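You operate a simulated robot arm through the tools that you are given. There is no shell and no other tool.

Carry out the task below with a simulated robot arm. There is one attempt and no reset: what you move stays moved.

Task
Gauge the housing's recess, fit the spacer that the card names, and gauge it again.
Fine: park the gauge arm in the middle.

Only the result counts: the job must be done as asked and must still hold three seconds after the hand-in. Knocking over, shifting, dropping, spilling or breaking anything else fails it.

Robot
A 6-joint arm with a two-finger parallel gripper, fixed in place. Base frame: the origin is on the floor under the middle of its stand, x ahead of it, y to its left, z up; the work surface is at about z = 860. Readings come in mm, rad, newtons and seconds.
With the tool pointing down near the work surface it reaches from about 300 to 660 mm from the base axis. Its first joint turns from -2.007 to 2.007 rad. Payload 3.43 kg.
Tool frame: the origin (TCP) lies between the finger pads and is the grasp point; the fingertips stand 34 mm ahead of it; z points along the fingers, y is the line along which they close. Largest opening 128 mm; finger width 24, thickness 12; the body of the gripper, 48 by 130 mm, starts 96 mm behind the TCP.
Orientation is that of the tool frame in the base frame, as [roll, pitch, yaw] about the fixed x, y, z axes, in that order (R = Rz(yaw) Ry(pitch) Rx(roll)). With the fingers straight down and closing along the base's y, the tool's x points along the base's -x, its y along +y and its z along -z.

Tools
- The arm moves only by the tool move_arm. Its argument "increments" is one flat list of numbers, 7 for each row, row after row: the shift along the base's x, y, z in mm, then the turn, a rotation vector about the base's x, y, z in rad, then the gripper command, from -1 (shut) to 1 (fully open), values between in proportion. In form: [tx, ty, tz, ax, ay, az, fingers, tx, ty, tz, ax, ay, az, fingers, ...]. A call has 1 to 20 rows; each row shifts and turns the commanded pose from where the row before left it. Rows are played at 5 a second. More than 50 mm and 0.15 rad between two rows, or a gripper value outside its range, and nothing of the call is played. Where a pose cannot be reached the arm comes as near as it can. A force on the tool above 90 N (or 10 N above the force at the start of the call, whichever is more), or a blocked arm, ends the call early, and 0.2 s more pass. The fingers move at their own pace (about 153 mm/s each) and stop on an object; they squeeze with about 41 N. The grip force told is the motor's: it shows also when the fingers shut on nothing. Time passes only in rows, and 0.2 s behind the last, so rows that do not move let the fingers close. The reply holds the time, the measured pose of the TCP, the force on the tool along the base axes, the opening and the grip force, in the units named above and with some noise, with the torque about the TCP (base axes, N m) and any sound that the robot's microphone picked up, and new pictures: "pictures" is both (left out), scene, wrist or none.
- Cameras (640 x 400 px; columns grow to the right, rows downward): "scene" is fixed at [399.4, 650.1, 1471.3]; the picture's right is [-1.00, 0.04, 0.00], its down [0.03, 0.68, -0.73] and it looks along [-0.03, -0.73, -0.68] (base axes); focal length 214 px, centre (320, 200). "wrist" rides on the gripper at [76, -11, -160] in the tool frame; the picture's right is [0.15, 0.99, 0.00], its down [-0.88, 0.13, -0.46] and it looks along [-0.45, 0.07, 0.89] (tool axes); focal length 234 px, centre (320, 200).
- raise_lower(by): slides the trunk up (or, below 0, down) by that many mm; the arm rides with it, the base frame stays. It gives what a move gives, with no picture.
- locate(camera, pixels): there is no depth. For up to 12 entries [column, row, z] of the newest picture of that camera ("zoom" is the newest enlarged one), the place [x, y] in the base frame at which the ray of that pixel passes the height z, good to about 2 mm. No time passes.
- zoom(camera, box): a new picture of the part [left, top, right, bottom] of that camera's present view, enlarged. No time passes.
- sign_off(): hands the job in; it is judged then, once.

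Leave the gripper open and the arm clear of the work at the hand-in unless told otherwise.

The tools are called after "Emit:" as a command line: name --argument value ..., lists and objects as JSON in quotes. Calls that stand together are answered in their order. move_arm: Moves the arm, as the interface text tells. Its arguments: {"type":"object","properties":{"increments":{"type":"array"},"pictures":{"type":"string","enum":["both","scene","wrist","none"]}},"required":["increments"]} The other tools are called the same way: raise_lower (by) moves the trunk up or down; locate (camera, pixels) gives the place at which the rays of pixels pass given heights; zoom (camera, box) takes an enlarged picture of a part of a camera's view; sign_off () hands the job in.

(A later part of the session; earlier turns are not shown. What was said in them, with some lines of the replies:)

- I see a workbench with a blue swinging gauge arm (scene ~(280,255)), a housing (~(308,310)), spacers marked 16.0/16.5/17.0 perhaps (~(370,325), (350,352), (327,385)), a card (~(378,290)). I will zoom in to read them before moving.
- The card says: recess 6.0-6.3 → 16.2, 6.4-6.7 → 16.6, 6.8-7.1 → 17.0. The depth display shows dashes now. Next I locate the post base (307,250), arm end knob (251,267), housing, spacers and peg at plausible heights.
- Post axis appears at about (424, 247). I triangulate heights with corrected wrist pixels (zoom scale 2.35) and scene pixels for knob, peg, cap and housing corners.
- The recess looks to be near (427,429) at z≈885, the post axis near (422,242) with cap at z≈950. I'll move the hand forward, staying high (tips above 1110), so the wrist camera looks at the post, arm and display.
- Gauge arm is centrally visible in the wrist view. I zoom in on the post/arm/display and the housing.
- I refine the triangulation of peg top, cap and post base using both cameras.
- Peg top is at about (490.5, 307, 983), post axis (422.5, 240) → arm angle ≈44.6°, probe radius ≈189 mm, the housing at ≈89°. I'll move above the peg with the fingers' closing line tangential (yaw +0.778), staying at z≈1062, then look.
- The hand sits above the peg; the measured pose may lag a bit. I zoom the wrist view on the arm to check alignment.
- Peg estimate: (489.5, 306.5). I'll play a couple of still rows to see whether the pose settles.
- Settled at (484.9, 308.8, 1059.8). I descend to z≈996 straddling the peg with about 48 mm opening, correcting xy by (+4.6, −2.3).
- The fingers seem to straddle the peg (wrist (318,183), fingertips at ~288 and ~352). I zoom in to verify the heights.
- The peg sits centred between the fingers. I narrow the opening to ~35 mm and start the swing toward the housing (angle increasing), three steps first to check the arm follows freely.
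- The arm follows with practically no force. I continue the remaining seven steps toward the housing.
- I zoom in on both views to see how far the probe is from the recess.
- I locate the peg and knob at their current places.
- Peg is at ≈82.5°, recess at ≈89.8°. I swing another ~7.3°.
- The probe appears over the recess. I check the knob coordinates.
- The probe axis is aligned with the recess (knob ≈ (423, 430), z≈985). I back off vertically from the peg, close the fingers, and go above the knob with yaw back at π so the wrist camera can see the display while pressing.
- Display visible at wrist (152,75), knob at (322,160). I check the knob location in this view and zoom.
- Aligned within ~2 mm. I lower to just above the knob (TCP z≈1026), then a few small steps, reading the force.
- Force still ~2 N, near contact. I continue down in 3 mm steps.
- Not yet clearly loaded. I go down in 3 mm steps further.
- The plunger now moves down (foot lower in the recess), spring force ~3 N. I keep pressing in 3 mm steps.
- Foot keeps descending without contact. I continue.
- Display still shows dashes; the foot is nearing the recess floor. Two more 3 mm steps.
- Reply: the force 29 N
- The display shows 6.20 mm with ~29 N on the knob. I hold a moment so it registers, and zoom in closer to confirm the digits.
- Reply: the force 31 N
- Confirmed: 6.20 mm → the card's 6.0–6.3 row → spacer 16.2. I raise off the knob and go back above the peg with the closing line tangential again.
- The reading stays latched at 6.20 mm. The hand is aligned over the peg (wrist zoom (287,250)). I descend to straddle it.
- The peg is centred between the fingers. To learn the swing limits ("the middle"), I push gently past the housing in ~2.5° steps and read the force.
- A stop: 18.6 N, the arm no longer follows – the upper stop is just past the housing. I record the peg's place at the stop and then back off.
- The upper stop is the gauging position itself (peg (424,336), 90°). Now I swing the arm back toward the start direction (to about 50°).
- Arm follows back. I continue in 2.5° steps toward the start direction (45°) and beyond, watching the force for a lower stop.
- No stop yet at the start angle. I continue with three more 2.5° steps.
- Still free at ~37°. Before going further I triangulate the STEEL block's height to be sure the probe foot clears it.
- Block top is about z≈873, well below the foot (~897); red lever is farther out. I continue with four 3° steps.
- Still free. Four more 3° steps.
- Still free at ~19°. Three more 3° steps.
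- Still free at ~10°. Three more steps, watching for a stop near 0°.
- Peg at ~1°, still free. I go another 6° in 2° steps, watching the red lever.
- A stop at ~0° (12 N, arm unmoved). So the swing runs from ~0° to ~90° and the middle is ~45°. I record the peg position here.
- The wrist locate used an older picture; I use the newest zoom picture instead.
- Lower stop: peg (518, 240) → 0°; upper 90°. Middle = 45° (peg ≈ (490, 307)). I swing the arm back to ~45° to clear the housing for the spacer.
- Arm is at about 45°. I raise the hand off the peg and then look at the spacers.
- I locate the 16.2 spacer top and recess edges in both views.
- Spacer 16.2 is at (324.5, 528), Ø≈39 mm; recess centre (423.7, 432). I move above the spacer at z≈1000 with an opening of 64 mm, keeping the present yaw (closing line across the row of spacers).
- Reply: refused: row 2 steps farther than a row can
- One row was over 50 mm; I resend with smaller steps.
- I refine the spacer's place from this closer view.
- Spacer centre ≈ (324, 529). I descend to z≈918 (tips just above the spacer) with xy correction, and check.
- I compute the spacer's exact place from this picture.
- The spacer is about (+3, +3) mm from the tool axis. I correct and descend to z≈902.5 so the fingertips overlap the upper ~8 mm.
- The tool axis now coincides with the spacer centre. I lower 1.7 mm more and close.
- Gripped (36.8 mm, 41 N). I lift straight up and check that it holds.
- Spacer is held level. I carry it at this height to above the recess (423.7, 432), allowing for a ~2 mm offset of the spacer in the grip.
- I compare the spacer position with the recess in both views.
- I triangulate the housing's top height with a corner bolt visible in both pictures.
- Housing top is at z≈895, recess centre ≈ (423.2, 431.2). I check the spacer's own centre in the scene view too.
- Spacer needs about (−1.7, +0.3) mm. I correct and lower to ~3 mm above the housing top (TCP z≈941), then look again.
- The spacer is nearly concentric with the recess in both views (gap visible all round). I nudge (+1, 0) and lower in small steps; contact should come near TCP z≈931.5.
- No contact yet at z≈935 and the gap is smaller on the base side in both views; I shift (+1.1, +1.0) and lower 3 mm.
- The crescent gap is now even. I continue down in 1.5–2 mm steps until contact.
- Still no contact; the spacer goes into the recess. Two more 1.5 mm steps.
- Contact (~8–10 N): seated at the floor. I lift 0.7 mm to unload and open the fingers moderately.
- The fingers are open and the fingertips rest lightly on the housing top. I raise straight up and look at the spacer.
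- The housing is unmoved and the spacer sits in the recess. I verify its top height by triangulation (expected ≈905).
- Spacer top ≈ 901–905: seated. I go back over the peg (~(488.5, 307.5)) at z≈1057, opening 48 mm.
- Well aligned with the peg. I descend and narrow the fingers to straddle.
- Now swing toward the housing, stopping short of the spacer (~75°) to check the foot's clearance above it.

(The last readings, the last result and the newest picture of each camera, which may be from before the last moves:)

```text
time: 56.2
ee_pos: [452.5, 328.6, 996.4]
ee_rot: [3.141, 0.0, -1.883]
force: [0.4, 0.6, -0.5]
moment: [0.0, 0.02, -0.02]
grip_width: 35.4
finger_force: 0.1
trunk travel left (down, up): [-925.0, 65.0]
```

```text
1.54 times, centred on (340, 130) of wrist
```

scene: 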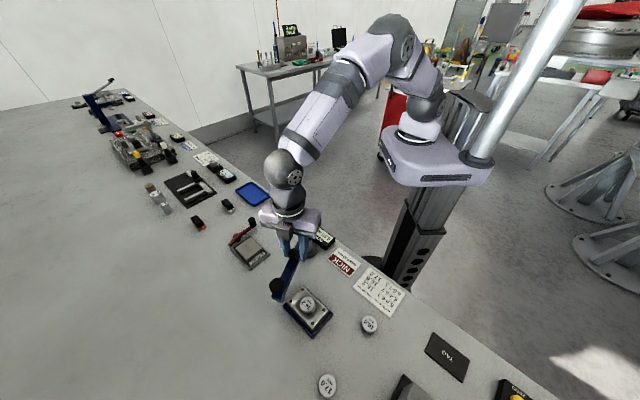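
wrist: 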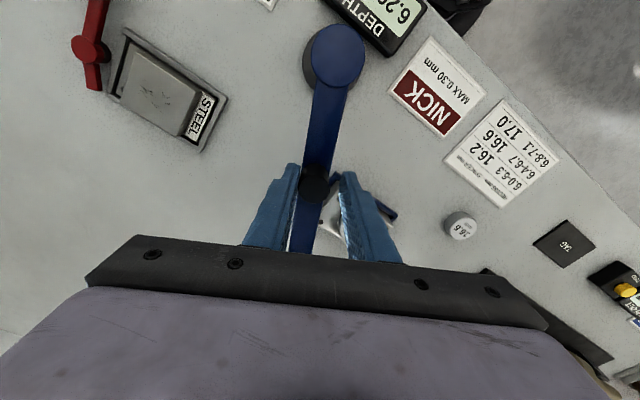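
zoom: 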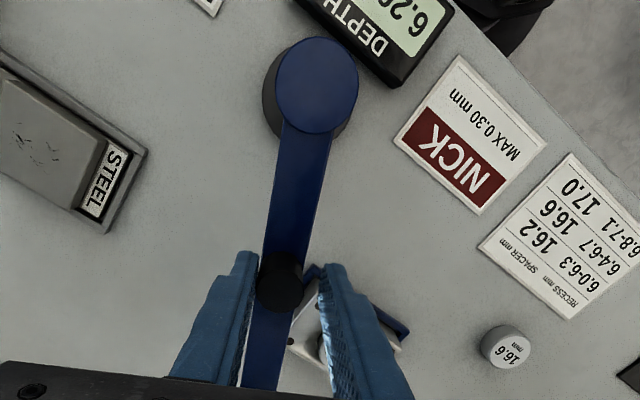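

I estimate the foot's height by matching its place to the knob's axis.

Emit:
zoom --camera "scene" --box '[268, 270, 308, 310]'

```text
10.00 times, centred on (288, 290) of scene
```

zoom: 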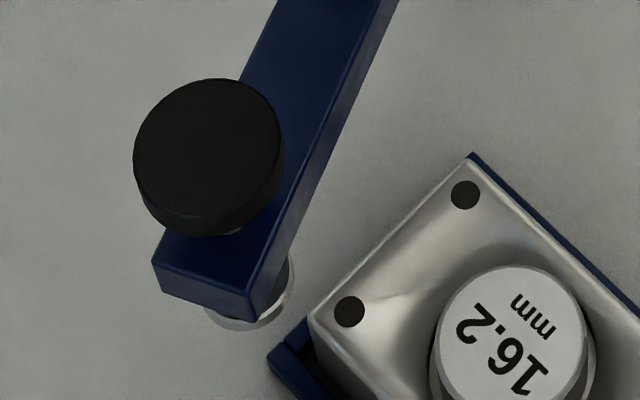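

Emit:
locate --camera "zoom" --pixels '[[208, 150, 980], [208, 150, 980], [208, 150, 985], [246, 286, 900], [246, 286, 905], [246, 286, 910], [246, 286, 915], [246, 286, 920], [517, 333, 905], [517, 333, 905]]'

```text
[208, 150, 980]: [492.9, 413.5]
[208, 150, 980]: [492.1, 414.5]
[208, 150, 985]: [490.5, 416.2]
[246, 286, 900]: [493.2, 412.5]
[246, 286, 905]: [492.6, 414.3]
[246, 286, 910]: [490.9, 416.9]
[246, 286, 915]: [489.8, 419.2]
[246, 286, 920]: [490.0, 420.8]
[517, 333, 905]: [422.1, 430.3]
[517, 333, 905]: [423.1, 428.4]
```

Foot bottom ≈ 906–907 versus spacer top ≈ 905: it should clear, narrowly. I proceed slowly in 2° steps to just before the overlap.

Emit:
move_arm --increments '[-3.2, 1.0, 0, 0, 0, 0.0349, -0.45, -3.2, 0.9, 0, 0, 0, 0.0349, -0.45, -3.2, 0.7, 0, 0, 0, 0.0349, -0.45, -3.3, 0.6, 0, 0, 0, 0.0349, -0.45, 0, 0, 0, 0, 0, 0, -0.45]' --pictures "scene"

Emit:
zoom --camera "scene" --box '[280, 275, 328, 320]'

Emit:
zoom --camera "wrist" --box '[270, 130, 370, 260]'

```text
time: 57.4
ee_pos: [439.0, 331.8, 997.5]
ee_rot: [3.14, 0.0, -1.745]
force: [0.2, 0.4, 0.3]
moment: [0.02, 0.02, -0.04]
grip_width: 35.5
finger_force: 0.2
trunk travel left (down, up): [-925.0, 65.0]
```

scene: 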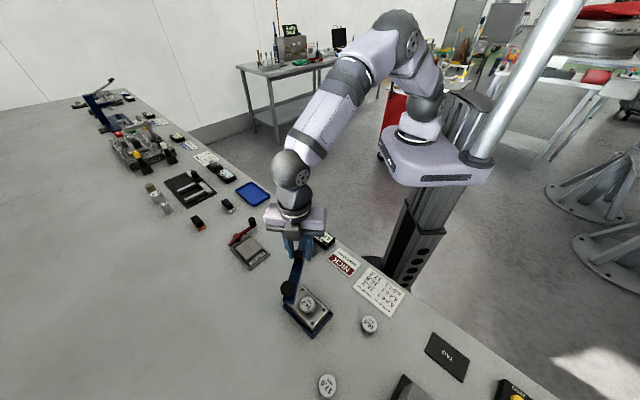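

```text
8.89 times, centred on (304, 298) of scene
```

zoom: 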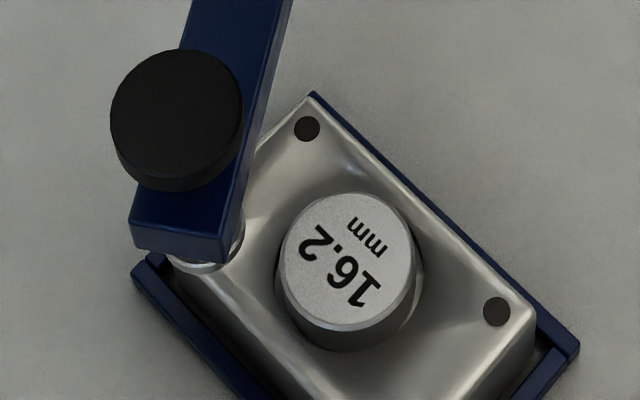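

```text
3.08 times, centred on (320, 195) of wrist
```

zoom: 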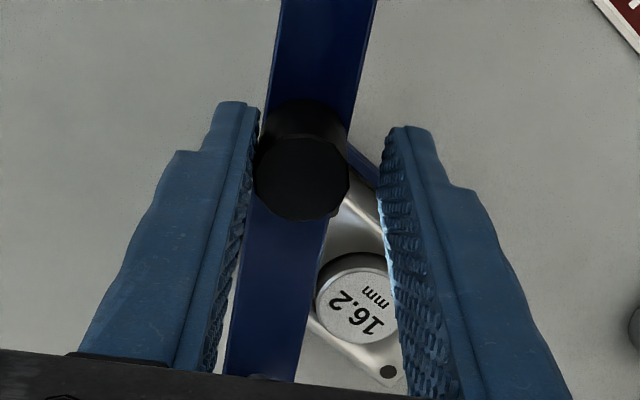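

Approaching; the foot is now over the housing edge. Two more 2° steps, checking the force and the spacer.

Emit:
move_arm --increments '[-3.3, 0.6, 0, 0, 0, 0.0349, -0.45, -3.3, 0.4, 0, 0, 0, 0.0349, -0.45, 0, 0, 0, 0, 0, 0, -0.45]' --pictures "scene"

Emit:
zoom --camera "scene" --box '[280, 275, 328, 320]'

```text
time: 58.2
ee_pos: [432.3, 333.1, 998.4]
ee_rot: [3.141, -0.001, -1.675]
force: [0.2, 0.8, -0.4]
moment: [0.0, -0.02, 0.0]
grip_width: 35.4
finger_force: 0.4
trunk travel left (down, up): [-925.0, 65.0]
```

scene: 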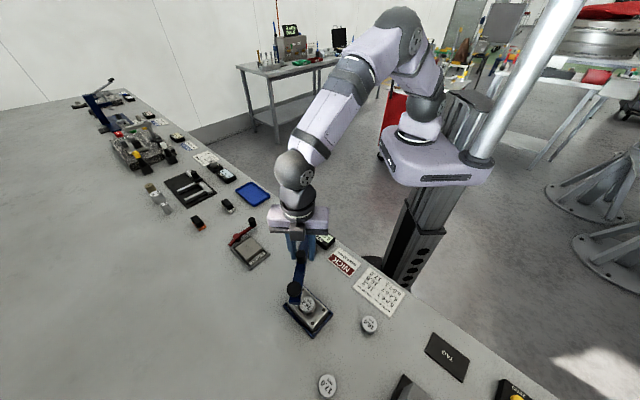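

```text
8.89 times, centred on (304, 298) of scene
```

zoom: 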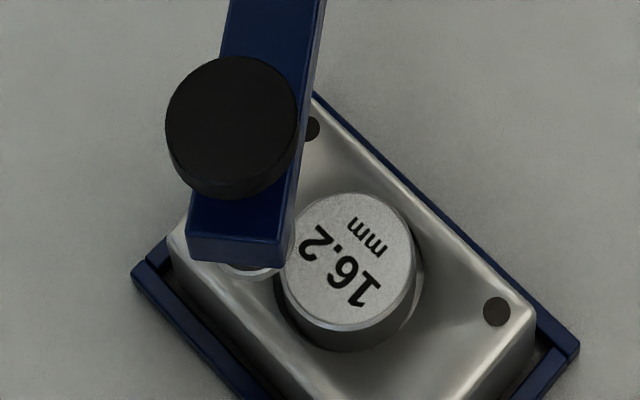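

The foot edge is about to pass over the spacer. I go on with 1° steps.

Emit:
move_arm --increments '[-1.7, 0.15, 0, 0, 0, 0.0175, -0.45, -1.7, 0.15, 0, 0, 0, 0.0175, -0.45, 0, 0, 0, 0, 0, 0, -0.45]' --pictures "none"

Emit:
zoom --camera "scene" --box '[280, 275, 328, 320]'

```text
time: 59.0
ee_pos: [429.9, 333.3, 998.4]
ee_rot: [3.141, 0.001, -1.64]
force: [0.6, 0.0, -0.5]
moment: [0.0, 0.0, 0.02]
grip_width: 35.4
finger_force: 0.1
trunk travel left (down, up): [-925.0, 65.0]
```

```text
8.89 times, centred on (304, 298) of scene
```

zoom: 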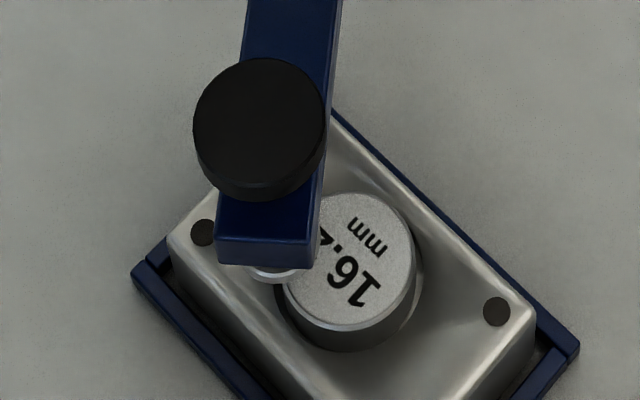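

No contact and the spacer has not moved; the foot passes over it. I continue.

Emit:
move_arm --increments '[-1.7, 0.1, 0, 0, 0, 0.0175, -0.45, -1.7, 0.1, 0, 0, 0, 0.0175, -0.45, 0, 0, 0, 0, 0, 0, -0.45]' --pictures "none"

Emit:
zoom --camera "scene" --box '[280, 275, 328, 320]'

```text
time: 59.8
ee_pos: [425.0, 333.8, 998.8]
ee_rot: [3.142, 0.0, -1.607]
force: [0.7, 0.3, -0.7]
moment: [0.01, -0.02, 0.02]
grip_width: 35.4
finger_force: 0.1
trunk travel left (down, up): [-925.0, 65.0]
```

```text
8.89 times, centred on (304, 298) of scene
```

zoom: 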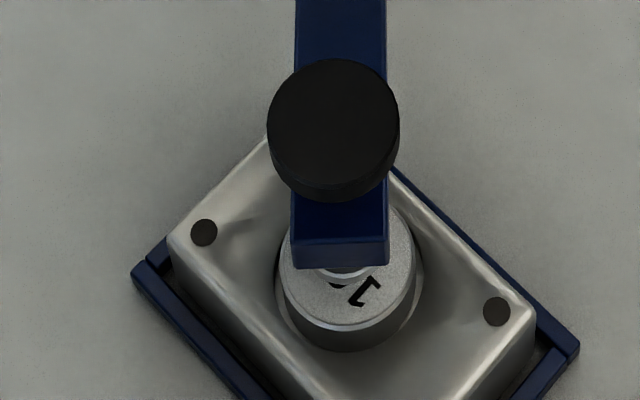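

The arm has coasted to the gauging stop with the spacer unmoved. I retreat vertically, close, and go above the knob with yaw π as before.

Emit:
move_arm --increments '[-2.5, 0, 0, 0, 0, 0, -0.4, 0, 0, 30, 0, 0, 0, -0.4, 0, 0, 30, 0, 0, 0, -0.4, 0, 8.7, 0.5, 0, 0, -0.14, -1, 0, 8.7, 0.5, 0, 0, -0.14, -1, 0, 8.7, 0.5, 0, 0, -0.14, -1, 0, 8.7, 0.5, 0, 0, -0.14, -1, 0, 8.7, 0.5, 0, 0, -0.14, -1, 0, 8.7, 0.5, 0, 0, -0.14, -1, 0, 8.7, 0.5, 0, 0, -0.14, -1, 0, 8.7, 0.5, 0, 0, -0.14, -1, 0, 8.7, 0.5, 0, 0, -0.14, -1, 0, 8.7, 0.5, 0, 0, -0.14, -1, 0, 8.7, 0.5, 0, 0, -0.134, -1, 0, 0, 0, 0, 0, 0, -1]' --pictures "both"

Emit:
zoom --camera "wrist" --box '[250, 80, 390, 200]'

Emit:
locate --camera "wrist" --pixels '[[322, 160, 982]]'

```text
time: 63.0
ee_pos: [424.5, 430.1, 1062.3]
ee_rot: [-3.141, -0.001, 3.141]
force: [0.6, 0.2, 0.3]
moment: [0.01, 0.01, -0.04]
grip_width: 0.0
finger_force: 33.0
trunk travel left (down, up): [-925.0, 65.0]
```

scene: 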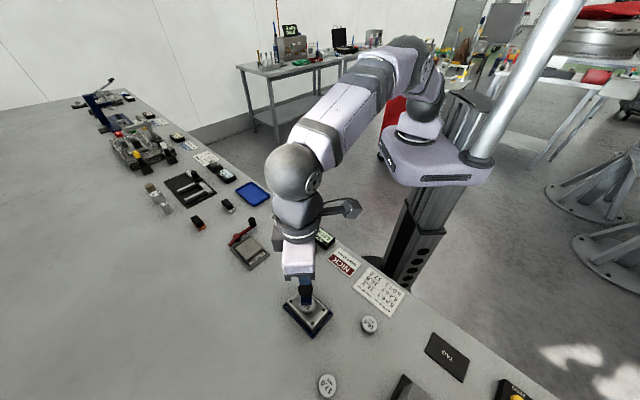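
wrist: 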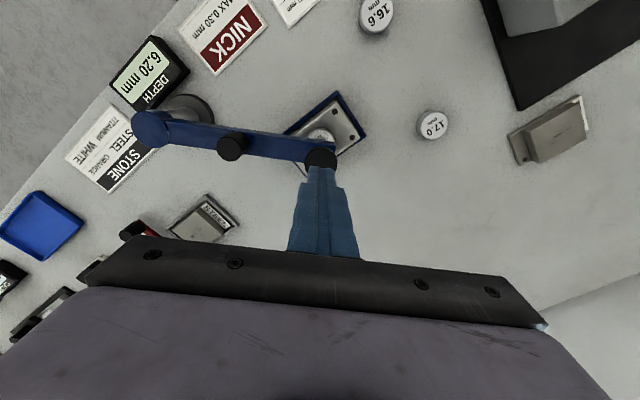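

```text
3.33 times, centred on (320, 140) of wrist
```

zoom: 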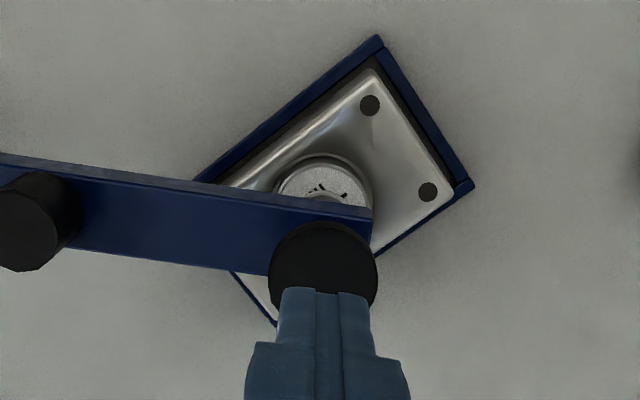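

```text
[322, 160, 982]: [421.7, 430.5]
```

Aligned over the knob. I descend to just above it, then in 2 mm steps; the foot should meet the spacer after only ~2–4 mm.

Emit:
move_arm --increments '[-1.5, 0, -20, 0, 0, 0, -1, 0, 0, -20, 0, 0, 0, -1, 0, 0, -4, 0, 0, 0, -1, 0, 0, 0, 0, 0, 0, -1]' --pictures "wrist"

Emit:
zoom --camera "scene" --box '[280, 260, 340, 320]'

```text
time: 64.0
ee_pos: [421.7, 428.8, 1017.7]
ee_rot: [-3.141, -0.001, -3.139]
force: [0.6, 0.5, 1.5]
moment: [0.01, 0.0, 0.0]
grip_width: 0.0
finger_force: 33.0
trunk travel left (down, up): [-925.0, 65.0]
```

wrist: 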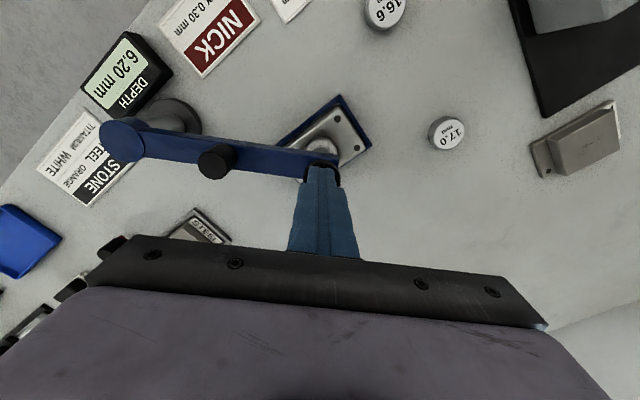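

```text
6.67 times, centred on (310, 290) of scene
```

zoom: 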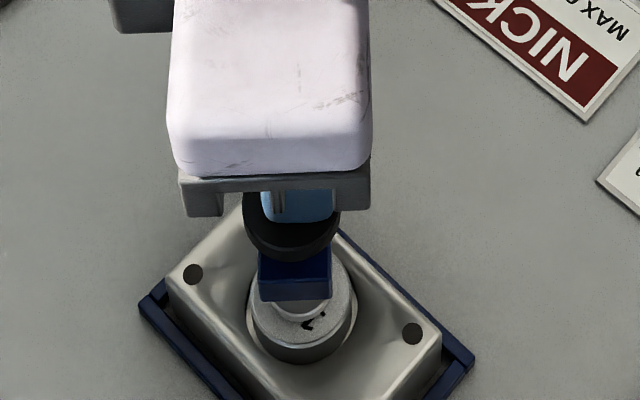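

Emit:
move_arm --increments '[0, 0, -2, 0, 0, 0, -1, 0, 0, -2, 0, 0, 0, -1, 0, 0, 0, 0, 0, 0, -1]' --pictures "wrist"

Emit:
zoom --camera "wrist" --box '[70, 20, 190, 120]'

Emit:
zoom --camera "scene" --box '[280, 260, 340, 320]'

```text
time: 64.8
ee_pos: [420.9, 428.8, 1014.1]
ee_rot: [-3.142, 0.001, -3.139]
force: [-0.3, -1.4, 1.4]
moment: [-0.03, -0.01, 0.0]
grip_width: 0.1
finger_force: 33.0
trunk travel left (down, up): [-925.0, 65.0]
```

wrist: 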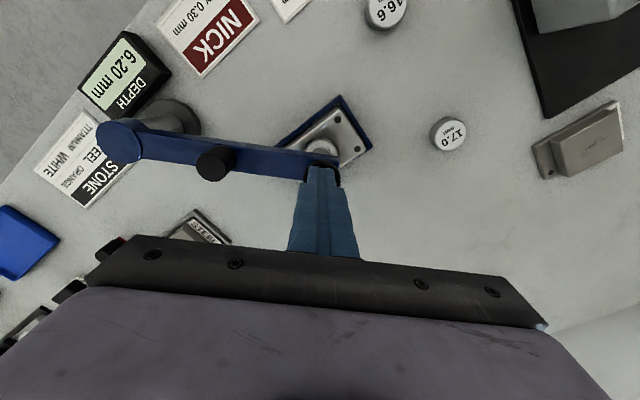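

```text
4.00 times, centred on (130, 70) of wrist
```

zoom: 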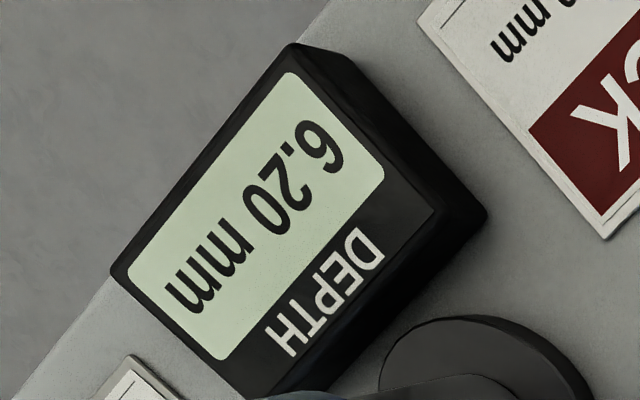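

```text
6.67 times, centred on (310, 290) of scene
```

zoom: 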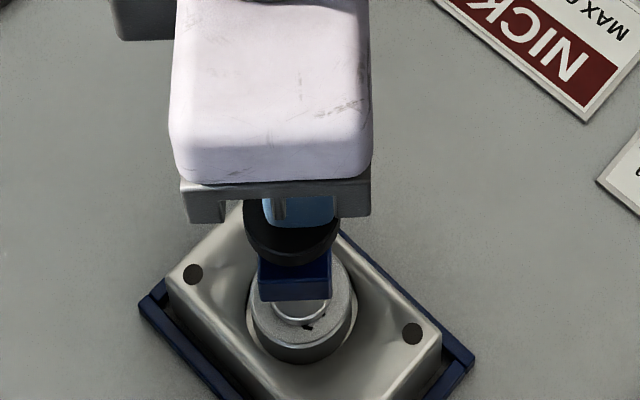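

The foot is moving down but hasn't met the spacer yet. Another two 1.5 mm steps.

Emit:
move_arm --increments '[0, 0, -1.5, 0, 0, 0, -1, 0, 0, -1.5, 0, 0, 0, -1, 0, 0, 0, 0, 0, 0, -1]' --pictures "wrist"

Emit:
zoom --camera "wrist" --box '[70, 20, 190, 120]'

Emit:
zoom --camera "scene" --box '[280, 260, 340, 320]'

```text
time: 65.6
ee_pos: [419.6, 427.9, 1013.7]
ee_rot: [3.138, 0.005, -3.139]
force: [1.7, -1.4, 10.7]
moment: [-0.06, 0.01, 0.09]
grip_width: 0.1
finger_force: 33.1
trunk travel left (down, up): [-925.0, 65.0]
```

wrist: 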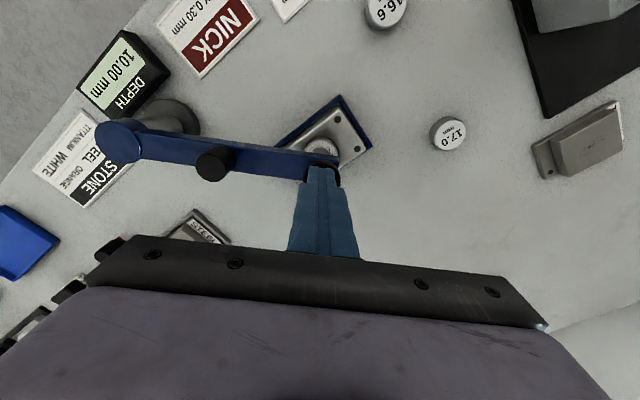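

```text
4.00 times, centred on (130, 70) of wrist
```

zoom: 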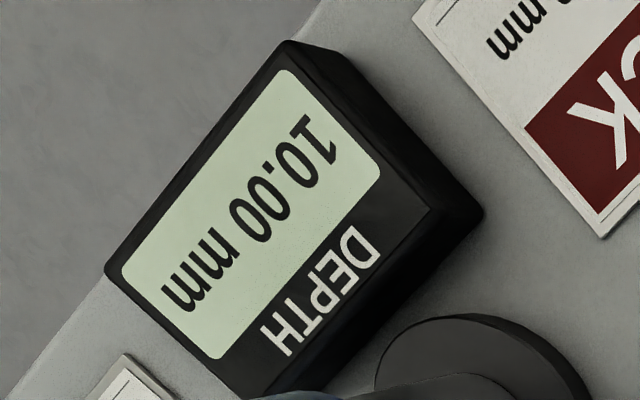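

```text
6.67 times, centred on (310, 290) of scene
```

zoom: 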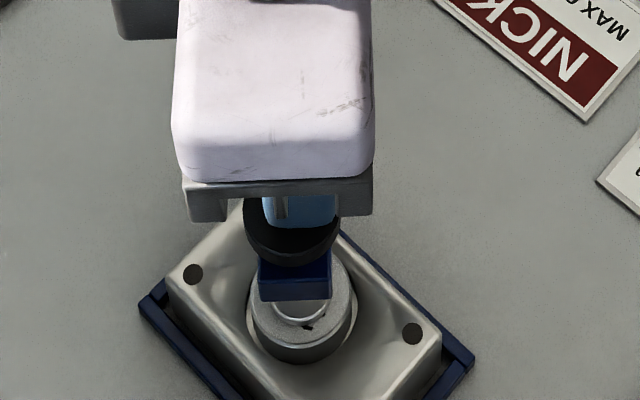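

It reads 10.00 mm (16.2 − 6.2 = 10.00, correct). I press 0.8 mm more and hold for a second to make the reading firm.

Emit:
move_arm --increments '[0, 0, -0.8, 0, 0, 0, -1, 0, 0, 0, 0, 0, 0, -1, 0, 0, 0, 0, 0, 0, -1, 0, 0, 0, 0, 0, 0, -1]' --pictures "wrist"

Emit:
zoom --camera "wrist" --box '[70, 20, 190, 120]'

```text
time: 66.6
ee_pos: [421.2, 428.8, 1012.9]
ee_rot: [3.135, 0.004, -3.141]
force: [4.2, -0.8, 24.5]
moment: [-0.03, -0.07, 0.14]
grip_width: 0.0
finger_force: 32.5
trunk travel left (down, up): [-925.0, 65.0]
```

wrist: 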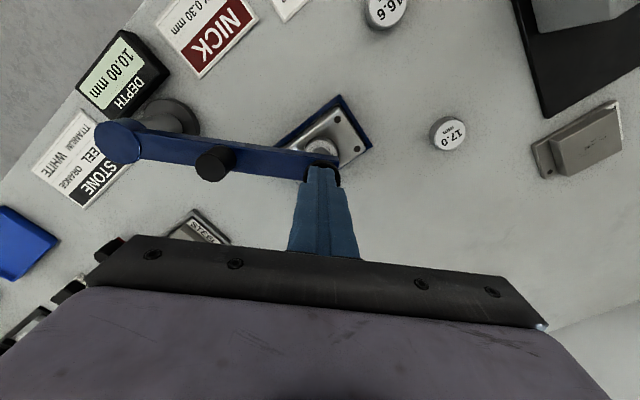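

```text
4.00 times, centred on (130, 70) of wrist
```

zoom: 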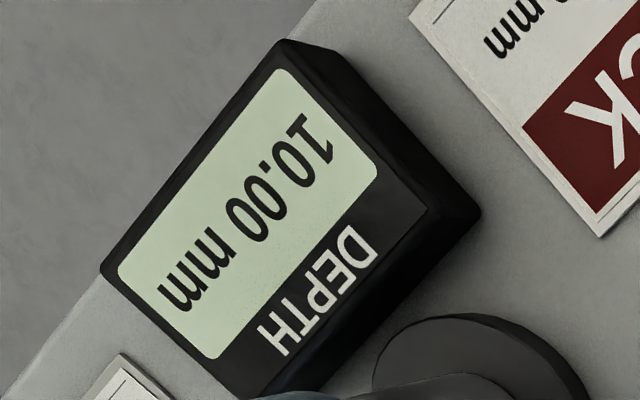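

Stable 10.00 mm. I lift off the knob and return above the peg with the closing line tangential.

Emit:
move_arm --increments '[0, 0, 15, 0, 0, 0, -1, 0, 0, 30, 0, 0, 0, -1, 0.2, -8.5, 0, 0, 0, 0.143, -1, 0.2, -8.5, 0, 0, 0, 0.143, -1, 0.2, -8.5, 0, 0, 0, 0.143, -1, 0.2, -8.5, 0, 0, 0, 0.143, -1, 0.2, -8.5, 0, 0, 0, 0.143, -1, 0.2, -8.5, 0, 0, 0, 0.143, -1, 0.2, -8.5, 0, 0, 0, 0.143, -0.25, 0.2, -8.5, 0, 0, 0, 0.143, -0.25, 0.2, -8.5, 0, 0, 0, 0.143, -0.25, 0.2, -8.5, 0, 0, 0, 0.143, -0.25, 0, -8.5, 0, 0, 0, 0.141, -0.25, 0, 0, 0, 0, 0, 0, -0.25]' --pictures "both"

Emit:
zoom --camera "wrist" --box '[240, 0, 440, 260]'

Emit:
zoom --camera "scene" --box '[280, 270, 340, 330]'

```text
time: 69.6
ee_pos: [424.2, 335.1, 1055.3]
ee_rot: [-3.141, 0.0, -1.568]
force: [0.5, -0.1, -0.7]
moment: [0.01, 0.04, 0.01]
grip_width: 47.9
finger_force: 0.2
trunk travel left (down, up): [-925.0, 65.0]
```

scene: 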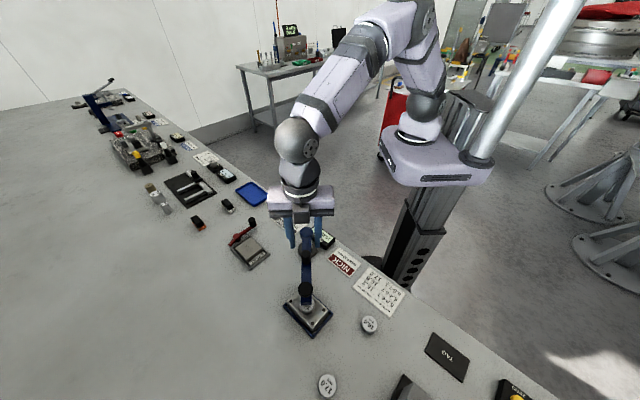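
wrist: 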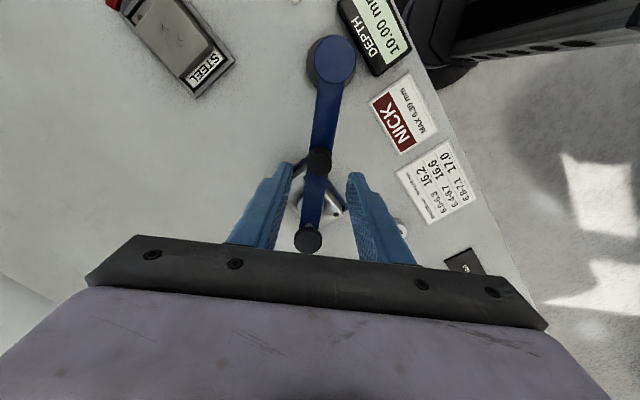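

```text
1.54 times, centred on (340, 130) of wrist
```

zoom: 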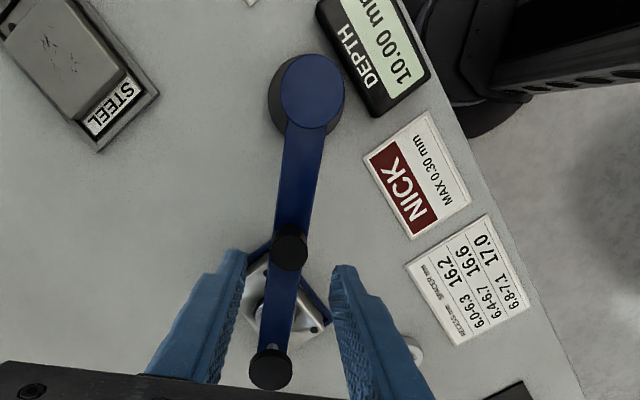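

```text
6.67 times, centred on (310, 300) of scene
```

zoom: 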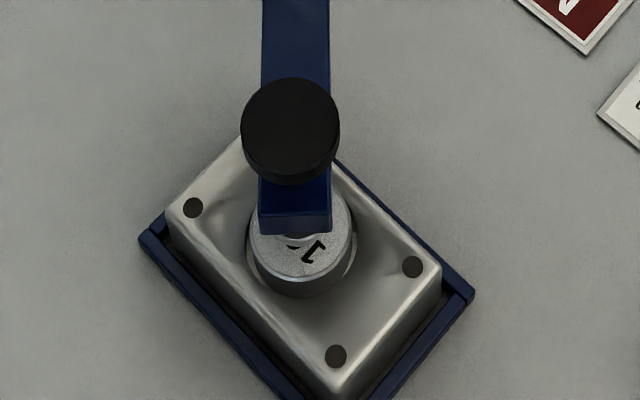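

The arm is at rest at the stop and the spacer is in place. I descend to straddle the peg.

Emit:
move_arm --increments '[0, 0, -20, 0, 0, 0, -0.25, 0, 0, -20, 0, 0, 0, -0.25, 0, 0, -19, 0, 0, 0, -0.25, 0, 0, 0, 0, 0, 0, -0.45, 0, 0, 0, 0, 0, 0, -0.45]' --pictures "wrist"

Emit:
zoom --camera "wrist" --box '[240, 0, 440, 260]'

```text
time: 70.8
ee_pos: [425.8, 336.6, 996.8]
ee_rot: [3.14, -0.001, -1.57]
force: [0.0, 0.3, 0.0]
moment: [0.03, 0.0, 0.0]
grip_width: 35.3
finger_force: 0.1
trunk travel left (down, up): [-925.0, 65.0]
```

wrist: 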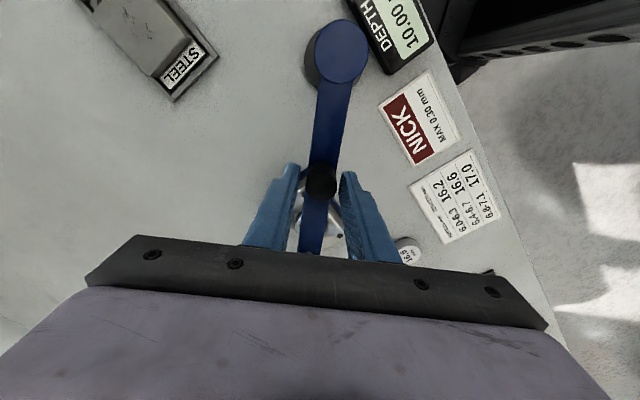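

```text
1.54 times, centred on (340, 130) of wrist
```

zoom: 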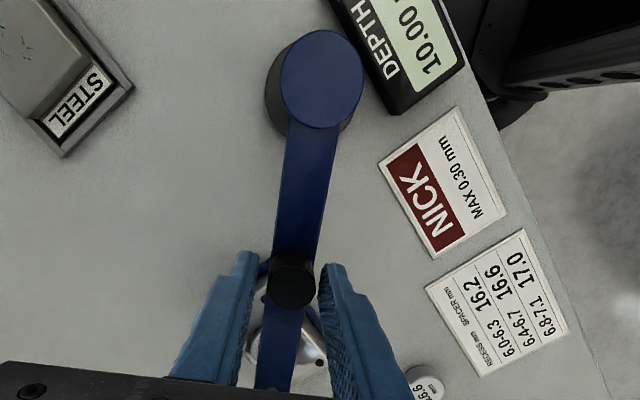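

The peg is straddled. I swing the arm back from 90° to 45°, slowing at the end.

Emit:
move_arm --increments '[3.7, -0.1, 0, 0, 0, -0.0393, -0.45, 3.8, -0.2, 0, 0, 0, -0.0393, -0.45, 7.4, -0.9, 0, 0, 0, -0.0785, -0.45, 7.4, -1.4, 0, 0, 0, -0.0785, -0.45, 7.2, -2.1, 0, 0, 0, -0.0785, -0.45, 7.0, -2.6, 0, 0, 0, -0.0785, -0.45, 6.9, -3.1, 0, 0, 0, -0.0785, -0.45, 6.5, -3.7, 0, 0, 0, -0.0785, -0.45, 6.2, -4.1, 0, 0, 0, -0.0785, -0.45, 3.0, -2.3, 0, 0, 0, -0.0393, -0.45, 2.9, -2.4, 0, 0, 0, -0.0393, -0.45, 2.8, -2.5, 0, 0, 0, -0.0393, -0.45, 2.7, -2.6, 0, 0, 0, -0.0393, -0.45, 0, 0, 0, 0, 0, 0, -0.45]' --pictures "both"

Emit:
zoom --camera "wrist" --box '[240, 0, 440, 260]'

Emit:
zoom --camera "scene" --box '[230, 210, 340, 330]'

```text
time: 73.8
ee_pos: [489.5, 308.7, 995.9]
ee_rot: [3.141, 0.0, -2.355]
force: [0.3, -0.7, 0.5]
moment: [0.0, -0.01, -0.01]
grip_width: 35.1
finger_force: 0.0
trunk travel left (down, up): [-925.0, 65.0]
```

scene: 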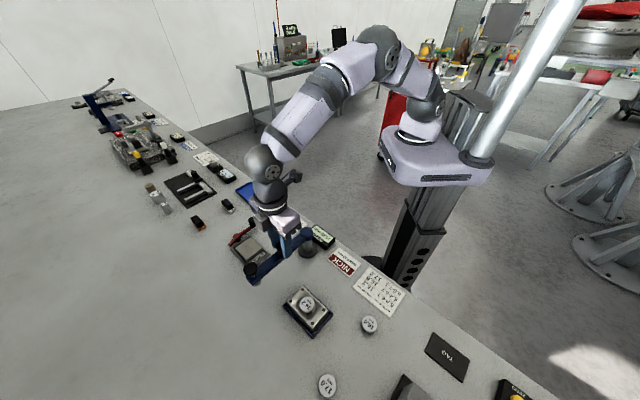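
wrist: 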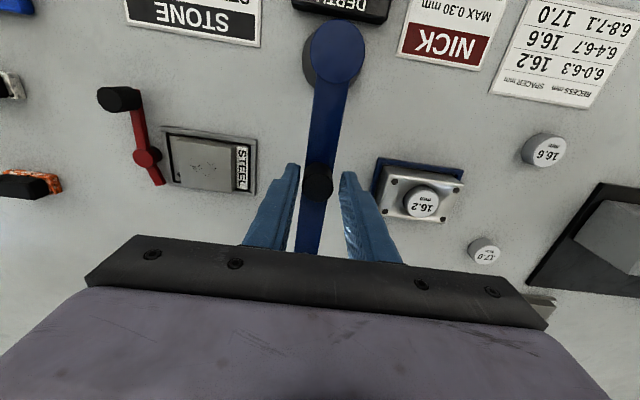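

```text
1.54 times, centred on (340, 130) of wrist
```

zoom: 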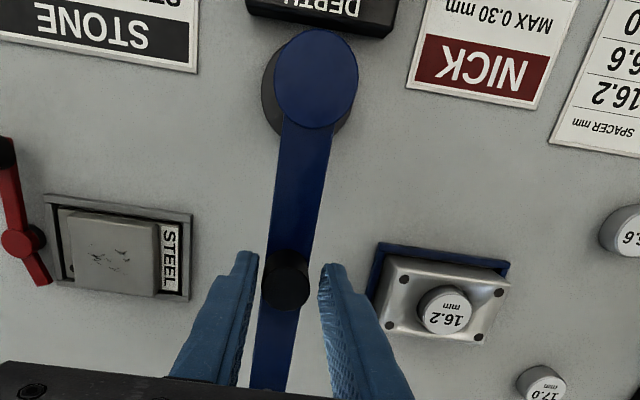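

```text
3.33 times, centred on (285, 270) of scene
```

zoom: 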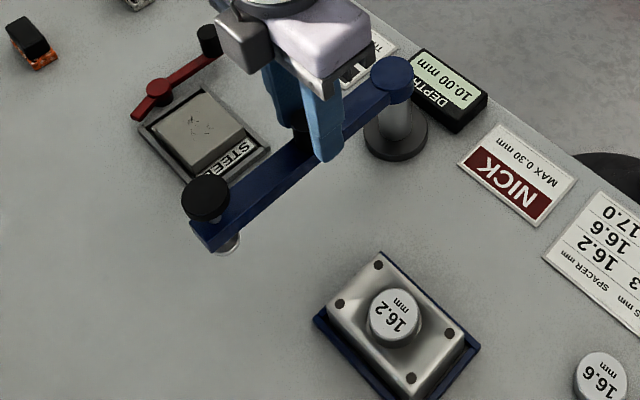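

The arm sits at about the start angle again. I measure knob positions (now, and the recorded stop pixels) to compute the true middle.

Emit:
zoom --camera "scene" --box '[228, 250, 292, 290]'

Emit:
locate --camera "scene" --pixels '[[305.5, 289.6, 982], [305.5, 289.6, 982], [305.5, 289.6, 982], [240.3, 227.0, 982], [240.3, 227.0, 982], [240.3, 227.0, 982], [250.8, 268.5, 982], [250.8, 268.5, 982], [250.8, 268.5, 982], [306.7, 232.3, 955], [306.7, 232.3, 955], [306.7, 232.3, 955]]'

```text
10.00 times, centred on (260, 270) of scene
```

zoom: 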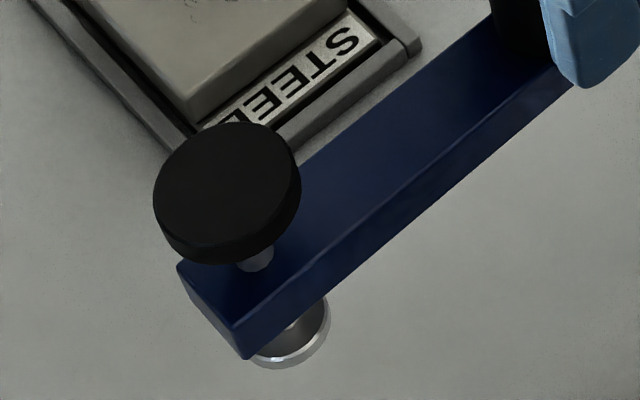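

```text
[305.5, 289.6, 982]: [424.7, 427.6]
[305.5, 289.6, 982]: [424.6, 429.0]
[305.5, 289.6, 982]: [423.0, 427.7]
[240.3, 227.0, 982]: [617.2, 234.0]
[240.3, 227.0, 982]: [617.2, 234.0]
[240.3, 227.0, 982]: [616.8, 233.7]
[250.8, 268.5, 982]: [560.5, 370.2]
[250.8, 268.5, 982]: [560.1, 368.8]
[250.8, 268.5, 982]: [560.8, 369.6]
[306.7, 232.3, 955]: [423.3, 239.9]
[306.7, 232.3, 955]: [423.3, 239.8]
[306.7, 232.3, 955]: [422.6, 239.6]
```

The arm is within ~0.2° of its starting angle and near the middle. I close gently on the peg to still it and read the pose several times for a better angle estimate.

Emit:
move_arm --increments '[0, 0, 0, 0, 0, 0, -0.55, 0, 0, 0, 0, 0, 0, -0.6, 0, 0, 0, 0, 0, 0, -0.6]' --pictures "none"

Emit:
move_arm --increments '[0, 0, 0, 0, 0, 0, -0.6]' --pictures "none"

Emit:
move_arm --increments '[0, 0, 0, 0, 0, 0, -0.6]' --pictures "none"

Emit:
move_arm --increments '[0, 0, 0, 0, 0, 0, -0.6]' --pictures "wrist"

Emit:
zoom --camera "scene" --box '[228, 250, 292, 290]'

```text
time: 74.6
ee_pos: [490.7, 308.3, 995.6]
ee_rot: [3.141, 0.0, -2.353]
force: [1.0, -0.6, -0.1]
moment: [-0.03, -0.05, -0.03]
grip_width: 26.4
finger_force: 1.1
trunk travel left (down, up): [-925.0, 65.0]
```

```text
time: 75.0
ee_pos: [489.9, 307.5, 996.0]
ee_rot: [3.141, 0.001, -2.356]
force: [1.7, -0.8, 0.1]
moment: [-0.02, -0.06, 0.03]
grip_width: 26.5
finger_force: 0.7
trunk travel left (down, up): [-925.0, 65.0]
```

```text
time: 75.4
ee_pos: [490.6, 308.5, 995.0]
ee_rot: [3.141, 0.0, -2.354]
force: [1.5, -0.4, 0.4]
moment: [-0.01, -0.09, -0.01]
grip_width: 26.4
finger_force: 0.9
trunk travel left (down, up): [-925.0, 65.0]
```

```text
time: 75.8
ee_pos: [489.8, 308.2, 996.4]
ee_rot: [-3.141, -0.001, -2.355]
force: [1.7, -0.5, 0.0]
moment: [-0.03, -0.08, 0.01]
grip_width: 26.2
finger_force: 1.4
trunk travel left (down, up): [-925.0, 65.0]
```

wrist: 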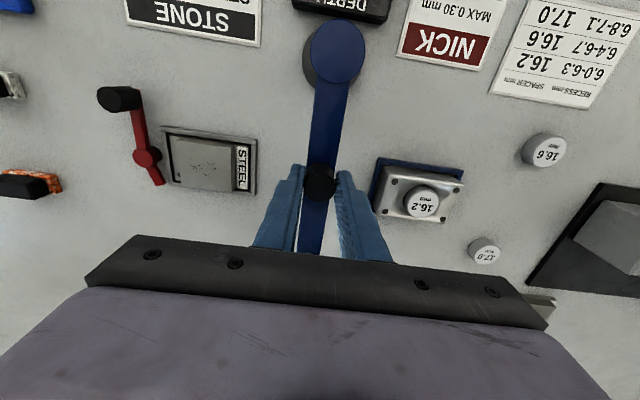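

```text
10.00 times, centred on (260, 270) of scene
```

zoom: 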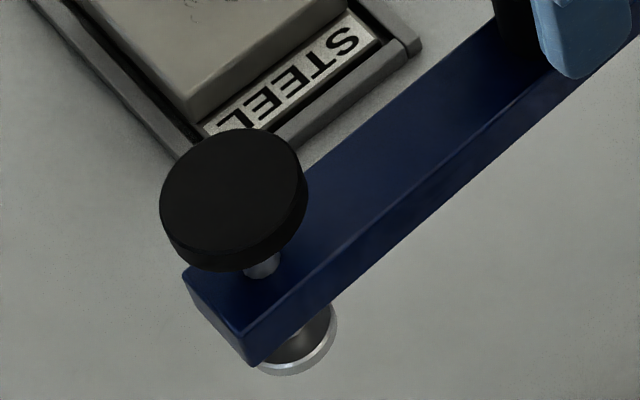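

Gripped, the average pose gives ≈45.6°; the middle is ≈45°. I shift 0.7 mm tangentially back, then open the fingers and check.

Emit:
move_arm --increments '[0.5, -0.5, 0, 0, 0, 0, -0.6, 0, 0, 0, 0, 0, 0, -0.6, 0, 0, 0, 0, 0, 0, -0.6, 0, 0, 0, 0, 0, 0, -0.5, 0, 0, 0, 0, 0, 0, -0.3, 0, 0, 0, 0, 0, 0, -0.25]' --pictures "wrist"

Emit:
zoom --camera "scene" --box '[228, 250, 292, 290]'

Emit:
zoom --camera "wrist" --box '[240, 0, 440, 260]'

```text
time: 77.2
ee_pos: [490.7, 307.8, 997.3]
ee_rot: [-3.141, -0.001, -2.357]
force: [0.1, -0.4, 1.9]
moment: [-0.01, -0.01, 0.03]
grip_width: 48.0
finger_force: 0.1
trunk travel left (down, up): [-925.0, 65.0]
```

wrist: 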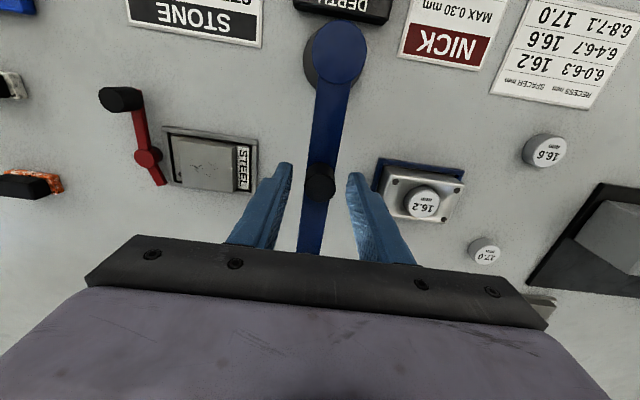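

```text
10.00 times, centred on (260, 270) of scene
```

zoom: 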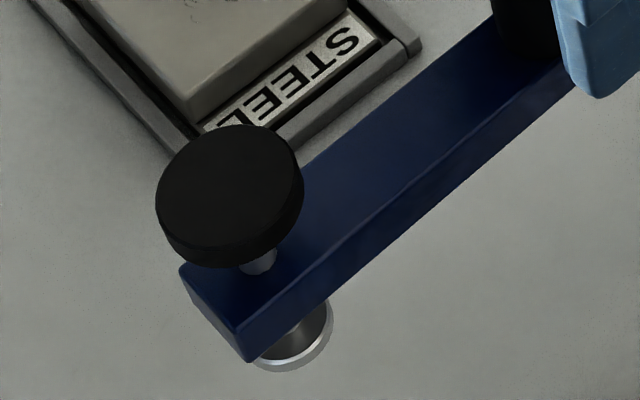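

```text
1.54 times, centred on (340, 130) of wrist
```

zoom: 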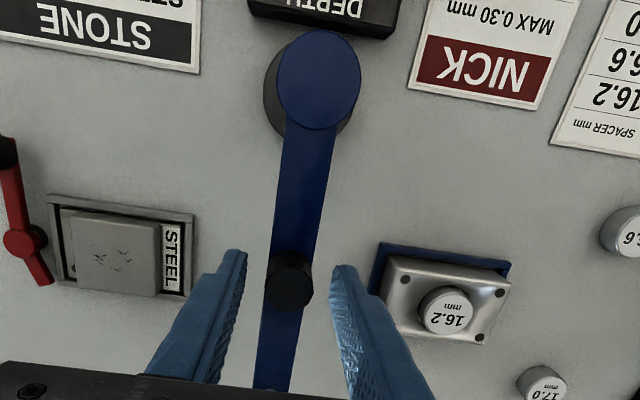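

The arm is now pixel-identical to its starting (middle) place. I raise straight up, then retreat to the starting area with the gripper open.

Emit:
move_arm --increments '[0, 0, 20, 0, 0, 0, -0.25, 0, 0, 30, 0, 0, 0, -0.25, 0, 0, 40, 0, 0, 0, 0, 0, 0, 40, 0, 0, 0, 0.5, -35, -15, 15, 0, 0, -0.13, 1, -35, -15, 15, 0, 0, -0.13, 1, -35, -15, 15, 0, 0, -0.13, 1, -35, -10, 15, 0, 0, -0.13, 1, -35, 5, 15, 0, 0, -0.13, 1, -35, 10, 15, 0, 0, -0.13, 1, -35, 10, 15, 0, 0, 0, 1, -35, 10, 15, 0, 0, 0, 1, 0, 0, 0, 0, 0, 0, 1]' --pictures "both"

Emit:
zoom --camera "scene" --box '[228, 250, 292, 290]'

Emit:
zoom --camera "scene" --box '[220, 200, 420, 325]'

Emit:
zoom --camera "scene" --box '[270, 275, 470, 400]'

```text
time: 80.0
ee_pos: [211.7, 284.5, 1244.9]
ee_rot: [3.141, -0.001, -3.134]
force: [0.4, -0.2, -1.0]
moment: [-0.02, 0.03, 0.0]
grip_width: 128.0
finger_force: 0.0
trunk travel left (down, up): [-925.0, 65.0]
```

scene: 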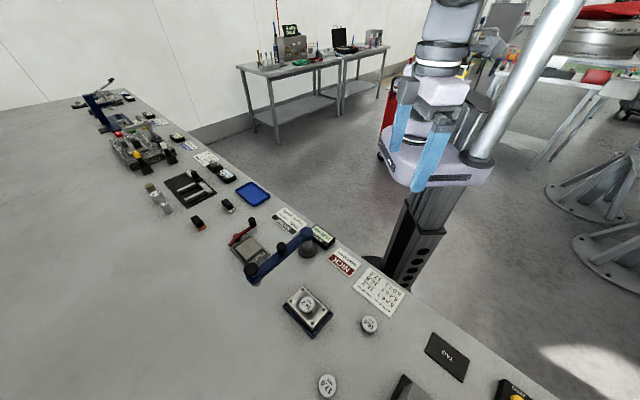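
wrist: 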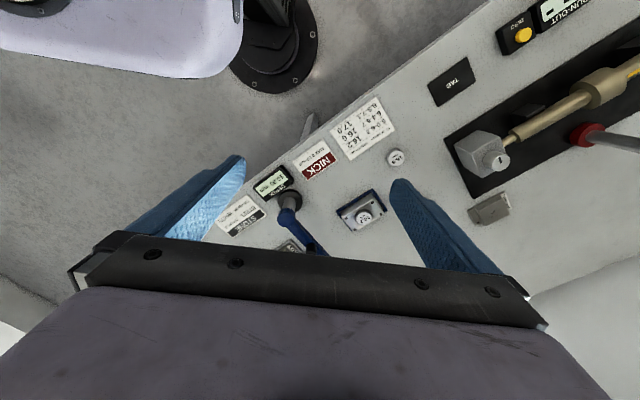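

```text
10.00 times, centred on (260, 270) of scene
```

zoom: 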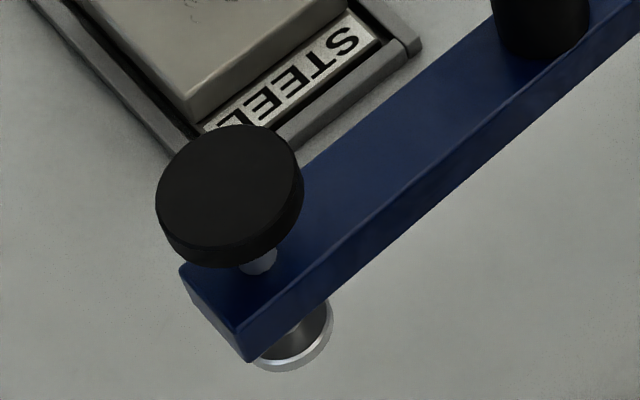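

```text
3.20 times, centred on (320, 262) of scene
```

zoom: 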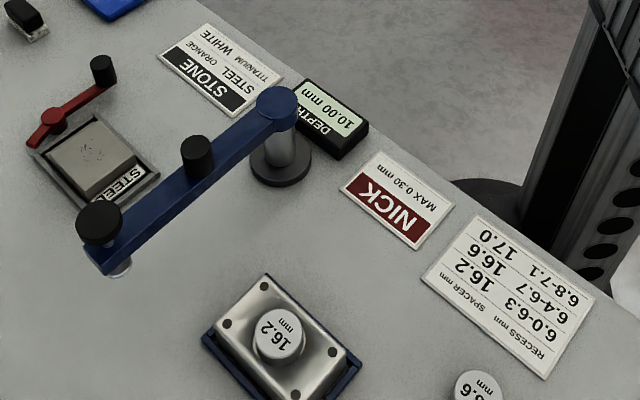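

```text
3.20 times, centred on (370, 338) of scene
```

zoom: 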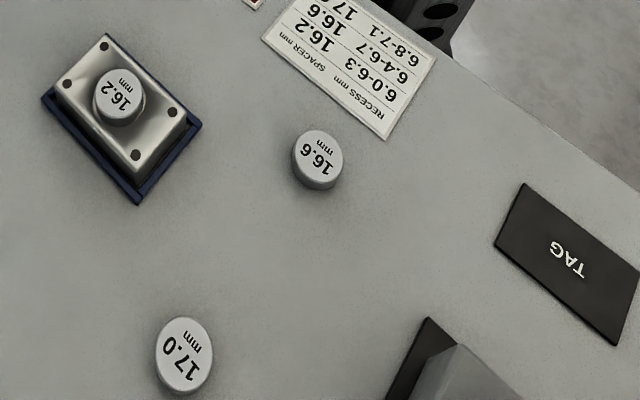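

Final check: the 16.2 spacer sits in the housing and the display shows 10.00 mm. The gauge arm rests at mid-swing, since its pixels match its 45° place between the 0° and 90° stops. The other spacers, cards and blocks are where they were, and the gripper is open and clear. I hand in.

Emit:
sign_off

```text
The job is handed in.
```

The job is done and handed in; I have not seen the judge's result.

- **First gauging:** the recess read 6.20 mm. The card gives the 16.2 spacer for 6.0–6.3 mm.
- **Spacer:** the 16.2 spacer is seated in the housing. The housing did not move.
- **Second gauging:** with the spacer in, the gauge read 10.00 mm, which matches 16.2 minus 6.2.
- **Gauge arm:** I took "the middle" to mean the middle of its swing. I pushed it gently to both stops, about 0° and 90°, and parked it at about 45°, which is also where it started.

The other spacers, cards and blocks look unmoved in the last pictures. The gripper is open and the arm is clear of the work.
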